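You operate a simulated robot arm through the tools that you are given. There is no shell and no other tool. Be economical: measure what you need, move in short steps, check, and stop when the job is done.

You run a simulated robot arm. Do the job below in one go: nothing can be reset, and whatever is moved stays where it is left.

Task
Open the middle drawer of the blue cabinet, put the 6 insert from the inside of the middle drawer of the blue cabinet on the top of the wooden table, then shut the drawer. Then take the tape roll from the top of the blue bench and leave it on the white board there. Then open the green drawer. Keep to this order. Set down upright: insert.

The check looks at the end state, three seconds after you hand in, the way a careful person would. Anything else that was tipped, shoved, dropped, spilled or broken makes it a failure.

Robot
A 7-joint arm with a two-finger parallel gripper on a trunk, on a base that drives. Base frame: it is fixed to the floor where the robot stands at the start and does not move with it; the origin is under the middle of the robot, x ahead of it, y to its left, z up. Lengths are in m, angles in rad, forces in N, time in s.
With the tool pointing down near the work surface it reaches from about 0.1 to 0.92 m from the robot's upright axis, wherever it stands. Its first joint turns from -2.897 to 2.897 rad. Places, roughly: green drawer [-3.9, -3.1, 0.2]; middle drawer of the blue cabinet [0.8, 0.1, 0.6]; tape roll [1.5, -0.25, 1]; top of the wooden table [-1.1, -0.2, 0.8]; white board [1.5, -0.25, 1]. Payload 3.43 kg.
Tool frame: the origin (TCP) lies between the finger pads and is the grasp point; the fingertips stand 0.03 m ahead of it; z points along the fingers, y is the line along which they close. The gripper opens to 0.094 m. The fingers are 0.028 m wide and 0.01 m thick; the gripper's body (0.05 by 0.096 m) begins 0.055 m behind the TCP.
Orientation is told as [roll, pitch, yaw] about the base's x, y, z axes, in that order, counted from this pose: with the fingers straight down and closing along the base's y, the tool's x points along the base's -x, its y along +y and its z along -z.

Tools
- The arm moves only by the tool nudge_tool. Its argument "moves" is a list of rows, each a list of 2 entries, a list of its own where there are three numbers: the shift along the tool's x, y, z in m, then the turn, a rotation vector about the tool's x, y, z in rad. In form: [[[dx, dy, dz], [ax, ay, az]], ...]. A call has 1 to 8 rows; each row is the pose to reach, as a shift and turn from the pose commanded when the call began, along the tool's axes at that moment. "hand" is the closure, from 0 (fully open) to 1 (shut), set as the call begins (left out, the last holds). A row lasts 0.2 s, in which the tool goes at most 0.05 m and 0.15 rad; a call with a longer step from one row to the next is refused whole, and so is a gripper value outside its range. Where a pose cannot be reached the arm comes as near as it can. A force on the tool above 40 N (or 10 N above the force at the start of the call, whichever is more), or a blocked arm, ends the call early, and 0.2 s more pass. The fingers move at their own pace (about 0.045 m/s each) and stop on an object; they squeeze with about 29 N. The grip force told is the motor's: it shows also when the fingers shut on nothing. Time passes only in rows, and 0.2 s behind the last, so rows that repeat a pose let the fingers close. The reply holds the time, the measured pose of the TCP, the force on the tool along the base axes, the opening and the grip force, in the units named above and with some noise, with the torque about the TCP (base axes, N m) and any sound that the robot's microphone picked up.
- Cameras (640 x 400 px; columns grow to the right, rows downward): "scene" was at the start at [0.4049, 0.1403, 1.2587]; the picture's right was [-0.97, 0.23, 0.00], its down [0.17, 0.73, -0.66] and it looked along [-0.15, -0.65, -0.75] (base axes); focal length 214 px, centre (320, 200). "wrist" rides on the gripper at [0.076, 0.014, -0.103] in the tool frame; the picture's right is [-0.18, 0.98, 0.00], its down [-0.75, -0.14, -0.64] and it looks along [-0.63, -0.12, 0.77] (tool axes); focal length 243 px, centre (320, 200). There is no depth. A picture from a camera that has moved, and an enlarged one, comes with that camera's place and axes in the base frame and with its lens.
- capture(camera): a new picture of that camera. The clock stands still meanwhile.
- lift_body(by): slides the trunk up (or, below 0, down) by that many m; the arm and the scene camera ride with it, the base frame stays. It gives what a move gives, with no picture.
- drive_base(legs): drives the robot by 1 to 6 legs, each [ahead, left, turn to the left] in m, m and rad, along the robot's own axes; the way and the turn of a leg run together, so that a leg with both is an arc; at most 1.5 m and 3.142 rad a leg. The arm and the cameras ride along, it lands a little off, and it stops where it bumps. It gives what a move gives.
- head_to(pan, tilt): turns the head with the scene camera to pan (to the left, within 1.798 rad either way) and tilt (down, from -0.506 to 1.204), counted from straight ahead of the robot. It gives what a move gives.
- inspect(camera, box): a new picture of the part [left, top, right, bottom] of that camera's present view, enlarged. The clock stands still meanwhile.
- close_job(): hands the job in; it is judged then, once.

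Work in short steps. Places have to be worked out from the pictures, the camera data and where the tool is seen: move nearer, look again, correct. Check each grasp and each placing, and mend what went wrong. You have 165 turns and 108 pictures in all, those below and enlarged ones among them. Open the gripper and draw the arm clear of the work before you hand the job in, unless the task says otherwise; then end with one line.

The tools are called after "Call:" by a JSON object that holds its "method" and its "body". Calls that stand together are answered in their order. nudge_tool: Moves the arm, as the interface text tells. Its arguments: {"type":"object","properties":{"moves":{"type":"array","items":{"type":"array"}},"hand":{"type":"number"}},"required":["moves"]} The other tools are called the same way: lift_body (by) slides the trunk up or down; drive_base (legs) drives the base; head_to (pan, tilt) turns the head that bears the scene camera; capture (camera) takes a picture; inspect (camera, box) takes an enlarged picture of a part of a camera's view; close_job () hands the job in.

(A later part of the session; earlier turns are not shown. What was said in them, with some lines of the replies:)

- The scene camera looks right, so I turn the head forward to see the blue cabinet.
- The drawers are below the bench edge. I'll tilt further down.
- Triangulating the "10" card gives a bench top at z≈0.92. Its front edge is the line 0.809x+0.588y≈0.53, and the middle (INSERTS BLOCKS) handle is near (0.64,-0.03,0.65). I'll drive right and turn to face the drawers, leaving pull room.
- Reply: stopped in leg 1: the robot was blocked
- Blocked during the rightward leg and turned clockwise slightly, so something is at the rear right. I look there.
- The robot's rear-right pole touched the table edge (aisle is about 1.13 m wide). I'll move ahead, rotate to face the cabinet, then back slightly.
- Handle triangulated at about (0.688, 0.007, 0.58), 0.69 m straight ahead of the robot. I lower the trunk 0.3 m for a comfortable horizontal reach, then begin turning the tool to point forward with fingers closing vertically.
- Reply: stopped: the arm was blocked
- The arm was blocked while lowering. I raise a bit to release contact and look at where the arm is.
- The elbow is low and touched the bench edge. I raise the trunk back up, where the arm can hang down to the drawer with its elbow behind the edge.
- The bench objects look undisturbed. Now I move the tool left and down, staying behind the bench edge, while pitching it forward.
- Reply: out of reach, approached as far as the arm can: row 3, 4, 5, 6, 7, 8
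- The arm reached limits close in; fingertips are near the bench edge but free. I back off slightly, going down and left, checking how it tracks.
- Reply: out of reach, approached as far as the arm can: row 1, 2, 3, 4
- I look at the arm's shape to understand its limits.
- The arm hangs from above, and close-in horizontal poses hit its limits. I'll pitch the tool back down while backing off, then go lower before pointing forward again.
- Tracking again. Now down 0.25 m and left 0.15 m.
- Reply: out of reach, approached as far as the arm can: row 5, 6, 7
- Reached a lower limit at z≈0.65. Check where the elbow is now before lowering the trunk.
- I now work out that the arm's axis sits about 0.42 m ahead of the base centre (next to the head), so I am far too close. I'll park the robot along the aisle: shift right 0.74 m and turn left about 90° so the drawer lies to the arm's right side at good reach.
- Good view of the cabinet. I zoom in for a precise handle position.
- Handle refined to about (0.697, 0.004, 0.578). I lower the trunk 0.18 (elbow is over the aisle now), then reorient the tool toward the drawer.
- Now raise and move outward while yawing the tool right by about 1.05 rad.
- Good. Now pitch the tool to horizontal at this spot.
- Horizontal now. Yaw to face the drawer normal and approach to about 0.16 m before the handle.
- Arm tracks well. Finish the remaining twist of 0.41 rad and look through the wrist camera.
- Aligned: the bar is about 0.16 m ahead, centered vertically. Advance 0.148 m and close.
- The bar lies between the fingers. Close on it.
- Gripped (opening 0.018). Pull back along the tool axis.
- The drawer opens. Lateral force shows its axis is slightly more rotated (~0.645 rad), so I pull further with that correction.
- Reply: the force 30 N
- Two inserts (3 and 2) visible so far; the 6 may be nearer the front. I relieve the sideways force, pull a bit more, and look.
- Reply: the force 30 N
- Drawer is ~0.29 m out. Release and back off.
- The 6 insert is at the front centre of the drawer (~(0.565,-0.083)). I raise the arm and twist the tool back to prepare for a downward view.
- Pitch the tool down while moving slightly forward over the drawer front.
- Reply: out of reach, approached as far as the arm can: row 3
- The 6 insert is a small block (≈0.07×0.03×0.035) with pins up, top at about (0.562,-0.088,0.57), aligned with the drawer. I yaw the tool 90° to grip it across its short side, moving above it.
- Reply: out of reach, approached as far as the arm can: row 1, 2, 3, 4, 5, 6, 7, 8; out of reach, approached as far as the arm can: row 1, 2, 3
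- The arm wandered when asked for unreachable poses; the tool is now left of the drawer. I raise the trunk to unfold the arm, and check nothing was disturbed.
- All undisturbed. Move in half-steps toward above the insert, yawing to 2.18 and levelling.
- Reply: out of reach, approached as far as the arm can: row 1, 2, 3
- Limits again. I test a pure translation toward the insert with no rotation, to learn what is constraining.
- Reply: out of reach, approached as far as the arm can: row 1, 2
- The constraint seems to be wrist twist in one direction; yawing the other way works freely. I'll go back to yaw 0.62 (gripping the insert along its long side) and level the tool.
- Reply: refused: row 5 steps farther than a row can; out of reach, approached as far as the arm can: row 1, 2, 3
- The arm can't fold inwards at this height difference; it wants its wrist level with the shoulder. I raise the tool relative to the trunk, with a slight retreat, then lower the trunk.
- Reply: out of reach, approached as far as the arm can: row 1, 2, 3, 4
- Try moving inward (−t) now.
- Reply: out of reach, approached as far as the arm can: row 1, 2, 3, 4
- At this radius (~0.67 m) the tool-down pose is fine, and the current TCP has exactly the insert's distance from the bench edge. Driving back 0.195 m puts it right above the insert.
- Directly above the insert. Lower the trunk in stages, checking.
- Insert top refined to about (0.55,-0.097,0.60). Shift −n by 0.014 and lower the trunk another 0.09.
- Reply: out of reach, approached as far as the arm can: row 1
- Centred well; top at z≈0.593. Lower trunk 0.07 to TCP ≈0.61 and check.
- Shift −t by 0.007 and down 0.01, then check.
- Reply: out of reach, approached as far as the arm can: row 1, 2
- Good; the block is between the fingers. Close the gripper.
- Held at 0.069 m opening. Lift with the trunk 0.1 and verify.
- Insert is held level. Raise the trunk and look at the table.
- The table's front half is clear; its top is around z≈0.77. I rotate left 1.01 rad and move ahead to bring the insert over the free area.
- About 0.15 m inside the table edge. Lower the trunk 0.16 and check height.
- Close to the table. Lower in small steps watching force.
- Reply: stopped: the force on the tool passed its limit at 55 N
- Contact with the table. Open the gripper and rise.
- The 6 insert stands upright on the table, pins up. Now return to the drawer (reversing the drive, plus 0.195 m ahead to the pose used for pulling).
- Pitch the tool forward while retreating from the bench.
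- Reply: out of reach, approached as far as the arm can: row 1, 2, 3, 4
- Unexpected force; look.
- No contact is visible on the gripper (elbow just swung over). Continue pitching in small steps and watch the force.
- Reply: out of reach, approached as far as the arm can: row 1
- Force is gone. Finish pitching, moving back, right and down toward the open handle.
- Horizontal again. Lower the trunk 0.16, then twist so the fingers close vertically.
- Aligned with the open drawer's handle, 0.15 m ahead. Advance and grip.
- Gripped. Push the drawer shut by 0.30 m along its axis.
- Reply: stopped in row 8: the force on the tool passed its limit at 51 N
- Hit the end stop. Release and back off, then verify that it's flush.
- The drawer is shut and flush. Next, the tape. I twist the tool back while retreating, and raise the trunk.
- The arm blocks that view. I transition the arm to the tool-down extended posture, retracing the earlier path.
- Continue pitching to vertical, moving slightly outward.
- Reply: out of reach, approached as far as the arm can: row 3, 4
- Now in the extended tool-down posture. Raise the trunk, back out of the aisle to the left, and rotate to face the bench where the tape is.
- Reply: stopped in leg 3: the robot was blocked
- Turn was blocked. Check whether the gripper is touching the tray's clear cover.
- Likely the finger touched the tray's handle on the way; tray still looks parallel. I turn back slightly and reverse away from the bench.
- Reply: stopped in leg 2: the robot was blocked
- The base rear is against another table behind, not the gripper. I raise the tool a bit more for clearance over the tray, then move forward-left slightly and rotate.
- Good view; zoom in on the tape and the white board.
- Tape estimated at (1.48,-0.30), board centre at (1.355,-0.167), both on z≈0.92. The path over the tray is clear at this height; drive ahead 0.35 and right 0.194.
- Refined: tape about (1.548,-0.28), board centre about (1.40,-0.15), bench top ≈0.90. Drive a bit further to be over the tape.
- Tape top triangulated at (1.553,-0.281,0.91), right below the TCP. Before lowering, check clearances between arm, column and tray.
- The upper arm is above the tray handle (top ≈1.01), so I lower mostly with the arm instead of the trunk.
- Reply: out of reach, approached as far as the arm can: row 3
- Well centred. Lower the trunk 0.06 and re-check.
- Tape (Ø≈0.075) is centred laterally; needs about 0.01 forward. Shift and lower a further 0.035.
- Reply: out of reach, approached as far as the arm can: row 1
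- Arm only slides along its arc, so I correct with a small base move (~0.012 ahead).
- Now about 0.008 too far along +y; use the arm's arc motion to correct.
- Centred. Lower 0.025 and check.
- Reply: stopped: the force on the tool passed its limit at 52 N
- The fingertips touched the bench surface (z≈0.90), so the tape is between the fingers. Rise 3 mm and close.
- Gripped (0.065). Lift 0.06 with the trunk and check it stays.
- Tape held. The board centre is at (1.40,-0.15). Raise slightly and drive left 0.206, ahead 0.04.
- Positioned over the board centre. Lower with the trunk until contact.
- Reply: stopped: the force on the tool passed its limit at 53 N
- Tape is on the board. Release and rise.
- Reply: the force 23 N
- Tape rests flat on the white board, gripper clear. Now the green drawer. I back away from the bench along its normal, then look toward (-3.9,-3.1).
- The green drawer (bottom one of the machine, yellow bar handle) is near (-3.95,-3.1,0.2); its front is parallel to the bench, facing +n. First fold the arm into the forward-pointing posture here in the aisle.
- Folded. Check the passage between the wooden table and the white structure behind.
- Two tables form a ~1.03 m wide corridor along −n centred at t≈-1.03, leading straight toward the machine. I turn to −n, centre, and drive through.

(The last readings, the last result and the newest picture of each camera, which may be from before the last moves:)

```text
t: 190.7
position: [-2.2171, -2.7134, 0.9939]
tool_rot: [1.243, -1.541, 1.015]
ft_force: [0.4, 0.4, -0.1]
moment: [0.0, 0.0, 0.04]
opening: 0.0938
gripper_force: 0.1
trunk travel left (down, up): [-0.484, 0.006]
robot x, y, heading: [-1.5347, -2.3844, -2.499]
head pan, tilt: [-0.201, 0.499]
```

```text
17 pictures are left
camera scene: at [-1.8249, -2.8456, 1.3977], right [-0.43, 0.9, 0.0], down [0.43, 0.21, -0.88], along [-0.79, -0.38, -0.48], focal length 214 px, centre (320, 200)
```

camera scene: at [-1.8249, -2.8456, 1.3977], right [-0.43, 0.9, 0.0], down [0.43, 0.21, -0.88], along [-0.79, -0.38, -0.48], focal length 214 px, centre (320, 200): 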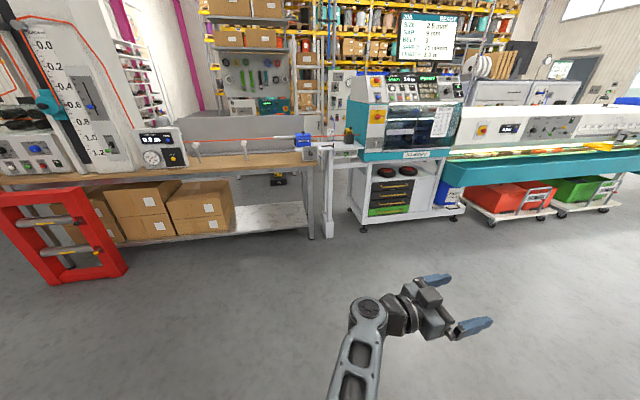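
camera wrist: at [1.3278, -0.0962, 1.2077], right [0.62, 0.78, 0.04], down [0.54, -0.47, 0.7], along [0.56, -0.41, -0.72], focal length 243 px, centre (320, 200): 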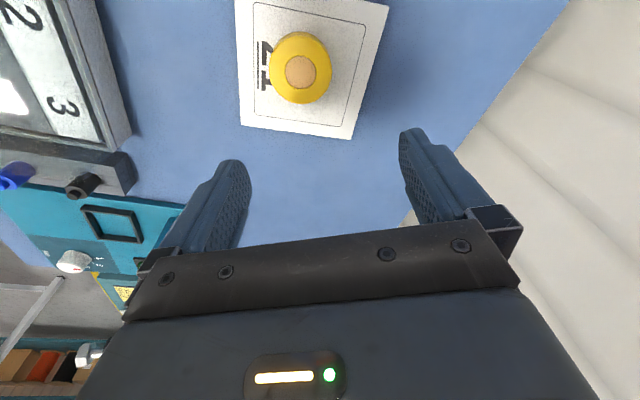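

Through the corridor. Zoom to locate the green drawer handle.

Call:
{"method": "inspect", "body": {"camera": "scene", "box": [340, 160, 468, 240]}}

```text
5.00 times, centred on (404, 200) of scene
camera zoom: at [-1.8249, -2.8456, 1.3977], right [-0.43, 0.9, 0.0], down [0.43, 0.21, -0.88], along [-0.79, -0.38, -0.48], focal length 1072 px, centre (-100, 200)
```

zoom: 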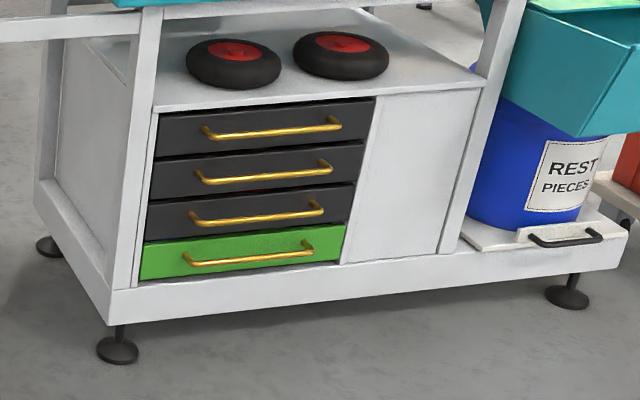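

Handle located at about (-3.83,-3.01,0.24), 0.28 m long, front normal ≈0.63 rad. I turn the tool to point straight ahead of the robot, moving it outward.

Call:
{"method": "nudge_tool", "body": {"moves": [[[0.012, 0.025, -0.015], [-0.14, 0, 0]], [[0.025, 0.05, -0.03], [-0.28, 0, 0]], [[0.037, 0.075, -0.045], [-0.42, 0, 0]], [[0.05, 0.1, -0.06], [-0.56, 0, 0]], [[0.062, 0.125, -0.075], [-0.7, 0, 0]], [[0.075, 0.15, -0.09], [-0.84, 0, 0]], [[0.087, 0.175, -0.105], [-0.98, 0, 0]], [[0.1, 0.2, -0.12], [-1.12, 0, 0]]]}}

Call:
{"method": "nudge_tool", "body": {"moves": [[[0.03, 0, 0], [-0.13, 0, 0]], [[0.06, 0, 0], [-0.26, 0, 0]], [[0.09, 0, 0], [-0.39, 0, 0]]]}}

Call:
{"method": "lift_body", "body": {"by": -0.3}}

```text
t: 192.5
position: [-2.2978, -2.9363, 0.9003]
tool_rot: [2.378, -1.541, 0.998]
ft_force: [-0.4, -0.1, -0.6]
moment: [-0.03, -0.04, -0.04]
opening: 0.0941
gripper_force: 0.0
trunk travel left (down, up): [-0.484, 0.006]
robot x, y, heading: [-1.5332, -2.3848, -2.492]
head pan, tilt: [-0.201, 0.499]
```

```text
t: 193.3
position: [-2.2986, -2.9377, 0.8111]
tool_rot: [2.744, -1.544, 1.028]
ft_force: [0.3, -0.1, 0.3]
moment: [0.01, 0.01, -0.04]
opening: 0.0938
gripper_force: 0.0
trunk travel left (down, up): [-0.484, 0.006]
robot x, y, heading: [-1.5333, -2.3808, -2.499]
head pan, tilt: [-0.201, 0.499]
```

```text
t: 196.3
position: [-2.3004, -2.938, 0.5111]
tool_rot: [2.751, -1.543, 1.015]
ft_force: [0.4, -0.1, 0.2]
moment: [0.02, 0.04, 0.04]
opening: 0.0941
gripper_force: 0.1
trunk travel left (down, up): [-0.184, 0.306]
robot x, y, heading: [-1.5332, -2.3833, -2.498]
head pan, tilt: [-0.201, 0.499]
```

Tool points straight ahead. Twist it for vertical closing, and lower the trunk.

Call:
{"method": "nudge_tool", "body": {"moves": [[[0.01, 0, 0], [0, 0, 0.145]], [[0.02, 0, 0], [0, 0, 0.29]], [[0.03, 0, 0], [0, 0, 0.435]], [[0.04, 0, 0], [0, 0, 0.58]], [[0.05, 0, 0], [0, 0, 0.725]], [[0.06, 0, 0], [0, 0, 0.87]], [[0.07, 0, 0], [0, 0, 1.015]], [[0.08, 0, 0], [0, 0, 1.16]]]}}

Call:
{"method": "nudge_tool", "body": {"moves": [[[0, 0, 0], [0, 0, 0.14]], [[0, 0, 0], [0, 0, 0.28]], [[0, 0, 0], [0, 0, 0.41]]]}}

Call:
{"method": "lift_body", "body": {"by": -0.17}}

```text
t: 198.1
position: [-2.2939, -2.9354, 0.4431]
tool_rot: [1.6, -0.4, 2.182]
ft_force: [1.4, 0.3, 0.0]
moment: [0.02, 0.01, 0.01]
opening: 0.094
gripper_force: 0.1
out of reach, approached as far as the arm can: row 7, 8
trunk travel left (down, up): [-0.184, 0.306]
robot x, y, heading: [-1.5325, -2.3813, -2.5]
head pan, tilt: [-0.201, 0.499]
```

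```text
t: 198.9
position: [-2.2951, -2.9332, 0.4437]
tool_rot: [1.597, 0.012, 2.193]
ft_force: [0.6, 0.3, 0.8]
moment: [0.03, 0.0, -0.04]
opening: 0.094
gripper_force: 0.1
trunk travel left (down, up): [-0.184, 0.306]
robot x, y, heading: [-1.5348, -2.3819, -2.498]
head pan, tilt: [-0.201, 0.499]
```

```text
t: 200.8
position: [-2.2945, -2.934, 0.2727]
tool_rot: [1.599, 0.009, 2.194]
ft_force: [-0.8, 1.4, -0.3]
moment: [-0.01, -0.03, 0.01]
opening: 0.0941
gripper_force: 0.2
trunk travel left (down, up): [-0.014, 0.476]
robot x, y, heading: [-1.5316, -2.3838, -2.499]
head pan, tilt: [-0.201, 0.499]
```

Tool is at z≈0.27. Drive right 0.857 and ahead 0.95, then look through the wrist camera.

Call:
{"method": "drive_base", "body": {"legs": [[0.3, -0.857, 0], [0.65, 0, 0]]}}

Call:
{"method": "nudge_tool", "body": {"moves": [[[0, -0.025, -0.02], [0, 0, 0]], [[0, -0.033, -0.02], [0, 0, 0]]]}}

Call:
{"method": "capture", "body": {"camera": "wrist"}}

Call:
{"method": "capture", "body": {"camera": "scene"}}

```text
t: 208.9
position: [-3.5678, -2.8577, 0.2735]
tool_rot: [1.598, 0.01, 2.211]
ft_force: [0.0, 0.5, -0.2]
moment: [0.0, 0.02, -0.02]
opening: 0.0942
gripper_force: 0.1
trunk travel left (down, up): [-0.014, 0.476]
robot x, y, heading: [-2.8173, -2.2966, -2.478]
head pan, tilt: [-0.201, 0.499]
```

```text
t: 209.5
position: [-3.5467, -2.84, 0.2548]
tool_rot: [1.597, 0.012, 2.211]
ft_force: [0.2, 0.0, 0.4]
moment: [-0.01, -0.03, 0.04]
opening: 0.0942
gripper_force: 0.2
out of reach, approached as far as the arm can: row 1, 2
trunk travel left (down, up): [-0.014, 0.476]
robot x, y, heading: [-2.8147, -2.2948, -2.484]
head pan, tilt: [-0.201, 0.499]
```

```text
15 pictures are left
camera wrist: at [-3.4185, -2.838, 0.2672], right [-0.09, 0.17, 0.98], down [0.06, 0.98, -0.17], along [-0.99, 0.04, -0.1], focal length 243 px, centre (320, 200)
```

wrist: 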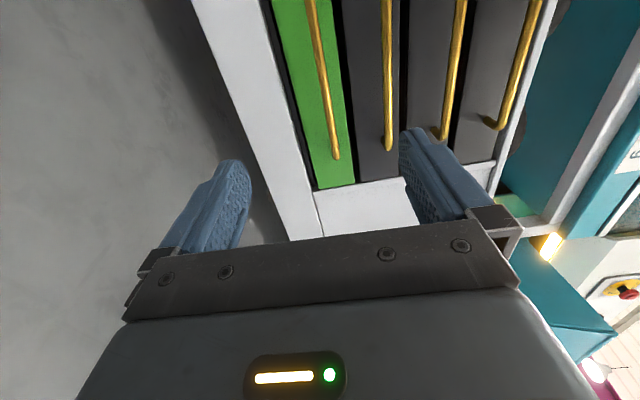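

```text
14 pictures are left
camera scene: at [-3.1001, -2.7613, 0.9277], right [-0.44, 0.9, 0.0], down [0.43, 0.21, -0.88], along [-0.79, -0.39, -0.48], focal length 214 px, centre (320, 200)
```

scene: 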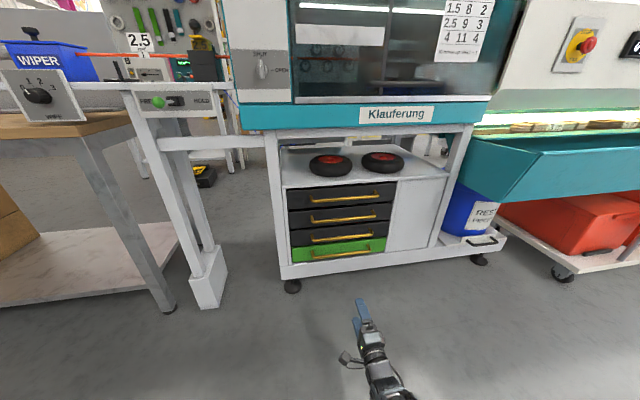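

Handle is at z≈0.265, about 0.30 m ahead. Raise slightly and drive 0.2 ahead, then verify.

Call:
{"method": "nudge_tool", "body": {"moves": [[[0, 0.006, 0.0], [0, 0, 0]]]}}

Call:
{"method": "drive_base", "body": {"legs": [[0.2, 0, 0]]}}

Call:
{"method": "capture", "body": {"camera": "wrist"}}

```text
t: 209.9
position: [-3.5472, -2.8381, 0.2623]
tool_rot: [1.599, 0.011, 2.211]
ft_force: [0.0, 0.0, 0.1]
moment: [0.02, 0.02, 0.0]
opening: 0.094
gripper_force: 0.2
trunk travel left (down, up): [-0.014, 0.476]
robot x, y, heading: [-2.8167, -2.2924, -2.482]
head pan, tilt: [-0.201, 0.499]
```

```text
t: 211.5
position: [-3.703, -2.9601, 0.2606]
tool_rot: [1.594, 0.012, 2.21]
ft_force: [0.5, 0.1, -0.6]
moment: [0.01, 0.03, -0.02]
opening: 0.094
gripper_force: 0.1
trunk travel left (down, up): [-0.014, 0.476]
robot x, y, heading: [-2.9751, -2.4122, -2.482]
head pan, tilt: [-0.201, 0.499]
```

```text
13 pictures are left
camera wrist: at [-3.5747, -2.9586, 0.2733], right [-0.09, 0.17, 0.98], down [0.06, 0.98, -0.17], along [-0.99, 0.04, -0.1], focal length 243 px, centre (320, 200)
```

wrist: 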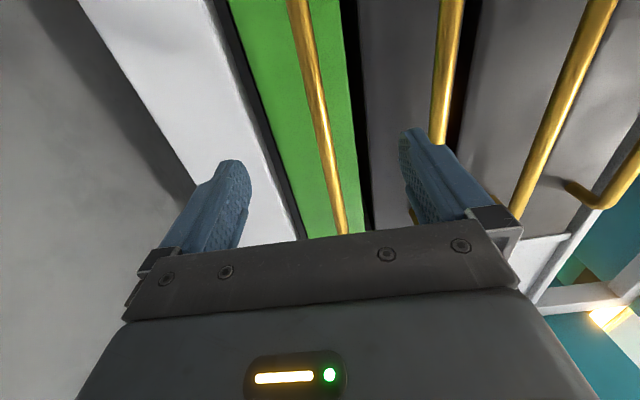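

The neighbour handle above is close, so I half-close the gripper first, then drive the last 0.085 m.

Call:
{"method": "nudge_tool", "body": {"hand": 0.5, "moves": [[[0, 0, 0], [0, 0, 0]], [[0, 0, 0], [0, 0, 0]], [[0, 0, 0], [0, 0, 0]]]}}

Call:
{"method": "drive_base", "body": {"legs": [[0.06, 0, 0]]}}

Call:
{"method": "capture", "body": {"camera": "wrist"}}

```text
t: 212.3
position: [-3.704, -2.9592, 0.2611]
tool_rot: [1.599, 0.011, 2.212]
ft_force: [0.2, -0.4, 0.0]
moment: [0.0, 0.01, 0.04]
opening: 0.047
gripper_force: 0.2
trunk travel left (down, up): [-0.014, 0.476]
robot x, y, heading: [-2.9726, -2.4169, -2.479]
head pan, tilt: [-0.201, 0.499]
```

```text
t: 213.2
position: [-3.7509, -2.9981, 0.2604]
tool_rot: [1.597, 0.01, 2.212]
ft_force: [0.1, 0.0, 0.8]
moment: [-0.01, -0.02, -0.01]
opening: 0.0472
gripper_force: 0.0
trunk travel left (down, up): [-0.014, 0.476]
robot x, y, heading: [-3.0214, -2.4533, -2.483]
head pan, tilt: [-0.201, 0.499]
```

```text
12 pictures are left
camera wrist: at [-3.6228, -2.9971, 0.2733], right [-0.1, 0.17, 0.98], down [0.06, 0.98, -0.17], along [-0.99, 0.04, -0.1], focal length 243 px, centre (320, 200)
```

wrist: 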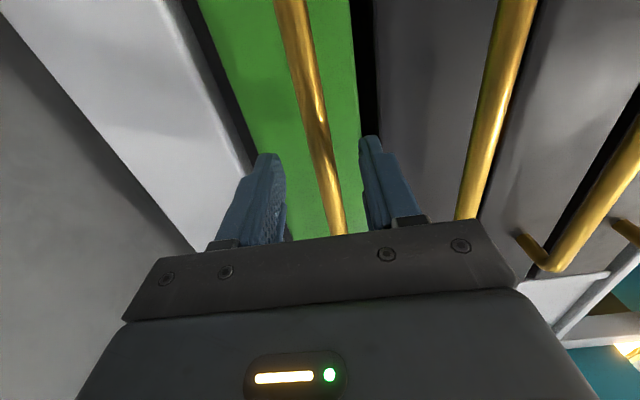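

The bar is between the fingers. Advance 0.018 more and close.

Call:
{"method": "drive_base", "body": {"legs": [[0.018, 0, 0]]}}

Call:
{"method": "nudge_tool", "body": {"hand": 1, "moves": [[[0, 0, 0], [0, 0, 0]], [[0, 0, 0], [0, 0, 0]], [[0, 0, 0], [0, 0, 0]], [[0, 0, 0], [0, 0, 0]]]}}

Call:
{"method": "capture", "body": {"camera": "wrist"}}

```text
t: 214.0
position: [-3.7655, -3.0096, 0.2603]
tool_rot: [1.596, 0.009, 2.214]
ft_force: [0.6, -0.4, 0.2]
moment: [-0.02, 0.01, 0.04]
opening: 0.047
gripper_force: 0.0
trunk travel left (down, up): [-0.014, 0.476]
robot x, y, heading: [-3.036, -2.4633, -2.48]
head pan, tilt: [-0.201, 0.499]
```

```text
t: 215.0
position: [-3.767, -3.0092, 0.2629]
tool_rot: [1.608, 0.008, 2.213]
ft_force: [15.6, 10.9, 17.9]
moment: [0.32, 0.39, -0.04]
opening: 0.0158
gripper_force: 45.6
trunk travel left (down, up): [-0.014, 0.476]
robot x, y, heading: [-3.0398, -2.4633, -2.48]
head pan, tilt: [-0.201, 0.499]
stopped in row 4: the force on the tool passed its limit at 42 N (the readings are from after the stop); the commanded pose is now the measured one
```

```text
11 pictures are left
camera wrist: at [-3.6372, -3.0082, 0.2752], right [-0.09, 0.18, 0.98], down [0.06, 0.98, -0.17], along [-0.99, 0.04, -0.1], focal length 243 px, centre (320, 200)
```

wrist: 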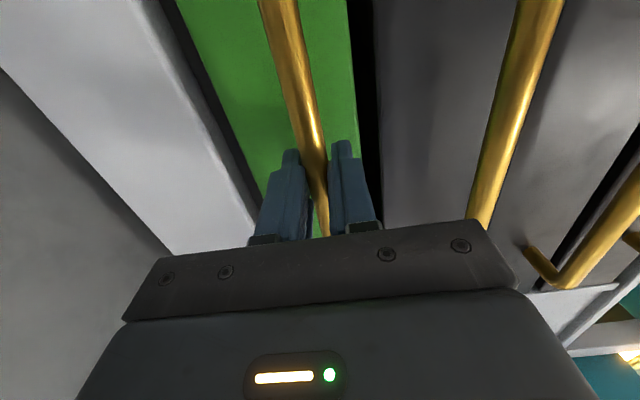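

Gripped. Pull the drawer by driving backward 0.1 m.

Call:
{"method": "drive_base", "body": {"legs": [[-0.1, 0, 0]]}}

Call:
{"method": "capture", "body": {"camera": "scene"}}

```text
t: 216.1
position: [-3.6855, -2.9497, 0.2638]
tool_rot: [1.606, 0.008, 2.217]
ft_force: [12.2, -18.0, 14.6]
moment: [0.89, 0.73, 0.09]
opening: 0.0138
gripper_force: 45.2
trunk travel left (down, up): [-0.014, 0.476]
robot x, y, heading: [-2.957, -2.4006, -2.475]
head pan, tilt: [-0.201, 0.499]
```

```text
10 pictures are left
camera scene: at [-3.2377, -2.8702, 0.9279], right [-0.45, 0.9, 0.0], down [0.43, 0.21, -0.88], along [-0.79, -0.39, -0.48], focal length 214 px, centre (320, 200)
```

scene: 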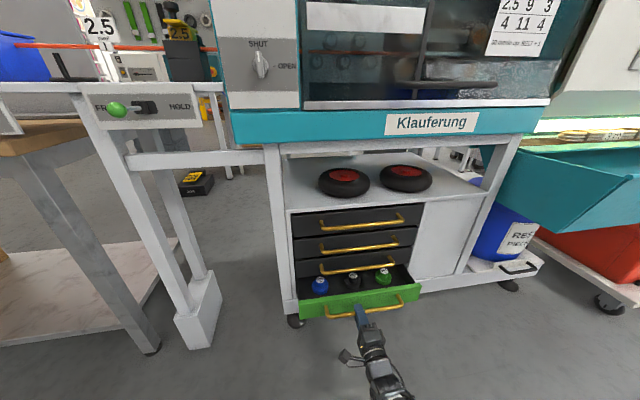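

It opens. Slight sideways load; correct with a small left component and pull another 0.13 m.

Call:
{"method": "drive_base", "body": {"legs": [[-0.07, 0.006, 0], [-0.06, 0.003, 0]]}}

Call:
{"method": "capture", "body": {"camera": "scene"}}

```text
t: 217.7
position: [-3.5819, -2.8742, 0.2641]
tool_rot: [1.605, 0.011, 2.211]
ft_force: [-21.9, 27.0, 5.2]
moment: [0.87, 0.72, -0.92]
opening: 0.0137
gripper_force: 44.9
trunk travel left (down, up): [-0.014, 0.476]
robot x, y, heading: [-2.8485, -2.3295, -2.487]
head pan, tilt: [-0.201, 0.499]
```

```text
9 pictures are left
camera scene: at [-3.132, -2.797, 0.9278], right [-0.44, 0.9, 0.0], down [0.43, 0.21, -0.88], along [-0.79, -0.39, -0.48], focal length 214 px, centre (320, 200)
```

scene: 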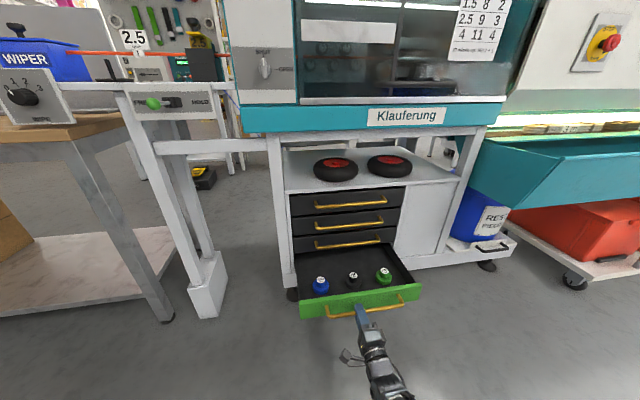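

Open by about 0.23 m. Pull a bit more (0.06) with opposite lateral relief.

Call:
{"method": "drive_base", "body": {"legs": [[-0.05, -0.004, 0]]}}

```text
t: 218.6
position: [-3.5417, -2.8442, 0.2631]
tool_rot: [1.605, 0.004, 2.22]
ft_force: [21.9, -33.7, 0.0]
moment: [1.05, 0.77, 0.43]
opening: 0.0141
gripper_force: 45.7
trunk travel left (down, up): [-0.014, 0.476]
robot x, y, heading: [-2.8117, -2.294, -2.479]
head pan, tilt: [-0.201, 0.499]
```

Total about 0.28 m open. Release, back off straight, and check.

Call:
{"method": "nudge_tool", "body": {"hand": 0.5, "moves": [[[0, 0, 0], [0, 0, 0]], [[0, 0, 0], [0, 0, 0]], [[0, 0, 0], [0, 0, 0]]]}}

Call:
{"method": "drive_base", "body": {"legs": [[-0.2, 0, 0]]}}

Call:
{"method": "capture", "body": {"camera": "scene"}}

```text
t: 219.4
position: [-3.5413, -2.8443, 0.2643]
tool_rot: [1.607, 0.004, 2.221]
ft_force: [-0.7, 0.1, 0.5]
moment: [-0.01, 0.02, 0.02]
opening: 0.0469
gripper_force: 0.1
trunk travel left (down, up): [-0.014, 0.476]
robot x, y, heading: [-2.8129, -2.2952, -2.48]
head pan, tilt: [-0.201, 0.499]
```

```text
t: 221.0
position: [-3.3805, -2.7255, 0.2624]
tool_rot: [1.608, 0.005, 2.224]
ft_force: [-0.6, -0.2, 0.5]
moment: [0.02, 0.0, -0.01]
opening: 0.047
gripper_force: 0.1
trunk travel left (down, up): [-0.014, 0.476]
robot x, y, heading: [-2.6559, -2.1712, -2.478]
head pan, tilt: [-0.201, 0.499]
```

```text
8 pictures are left
camera scene: at [-2.9347, -2.6419, 0.9277], right [-0.45, 0.89, 0.0], down [0.43, 0.21, -0.88], along [-0.78, -0.39, -0.48], focal length 214 px, centre (320, 200)
```

scene: 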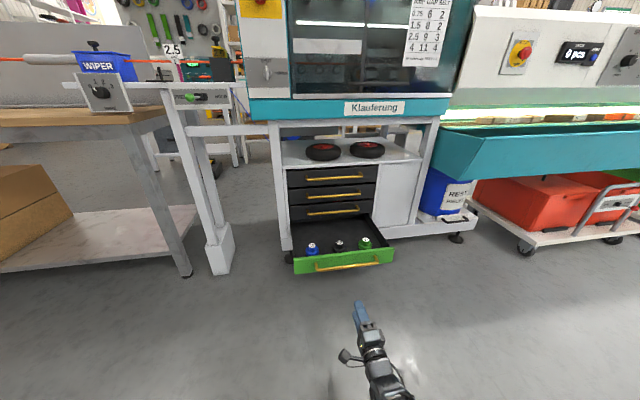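

The green drawer is open with its contents still standing, and the arm is clear. I open the gripper fully and hand in.

Call:
{"method": "nudge_tool", "body": {"hand": 0, "moves": [[[0, 0, 0], [0, 0, 0]], [[0, 0, 0], [0, 0, 0]], [[0, 0, 0], [0, 0, 0]]]}}

Call:
{"method": "close_job", "body": {}}

```text
t: 221.8
position: [-3.3815, -2.7247, 0.2629]
tool_rot: [1.606, 0.006, 2.222]
ft_force: [0.0, -0.2, -0.2]
moment: [-0.02, -0.01, -0.01]
opening: 0.0939
gripper_force: 0.0
trunk travel left (down, up): [-0.014, 0.476]
robot x, y, heading: [-2.6563, -2.1698, -2.475]
head pan, tilt: [-0.201, 0.499]
```

```text
The job is handed in.
```

The job is done and handed in, in order: the 6 insert stands upright on the wooden table, the blue cabinet's middle drawer is shut, the tape roll lies on the white board, and the green drawer is open about 0.28 m. Nothing in my pictures was tipped or shoved, though I did not look again at the table, the cabinet or the tape after moving on from each.
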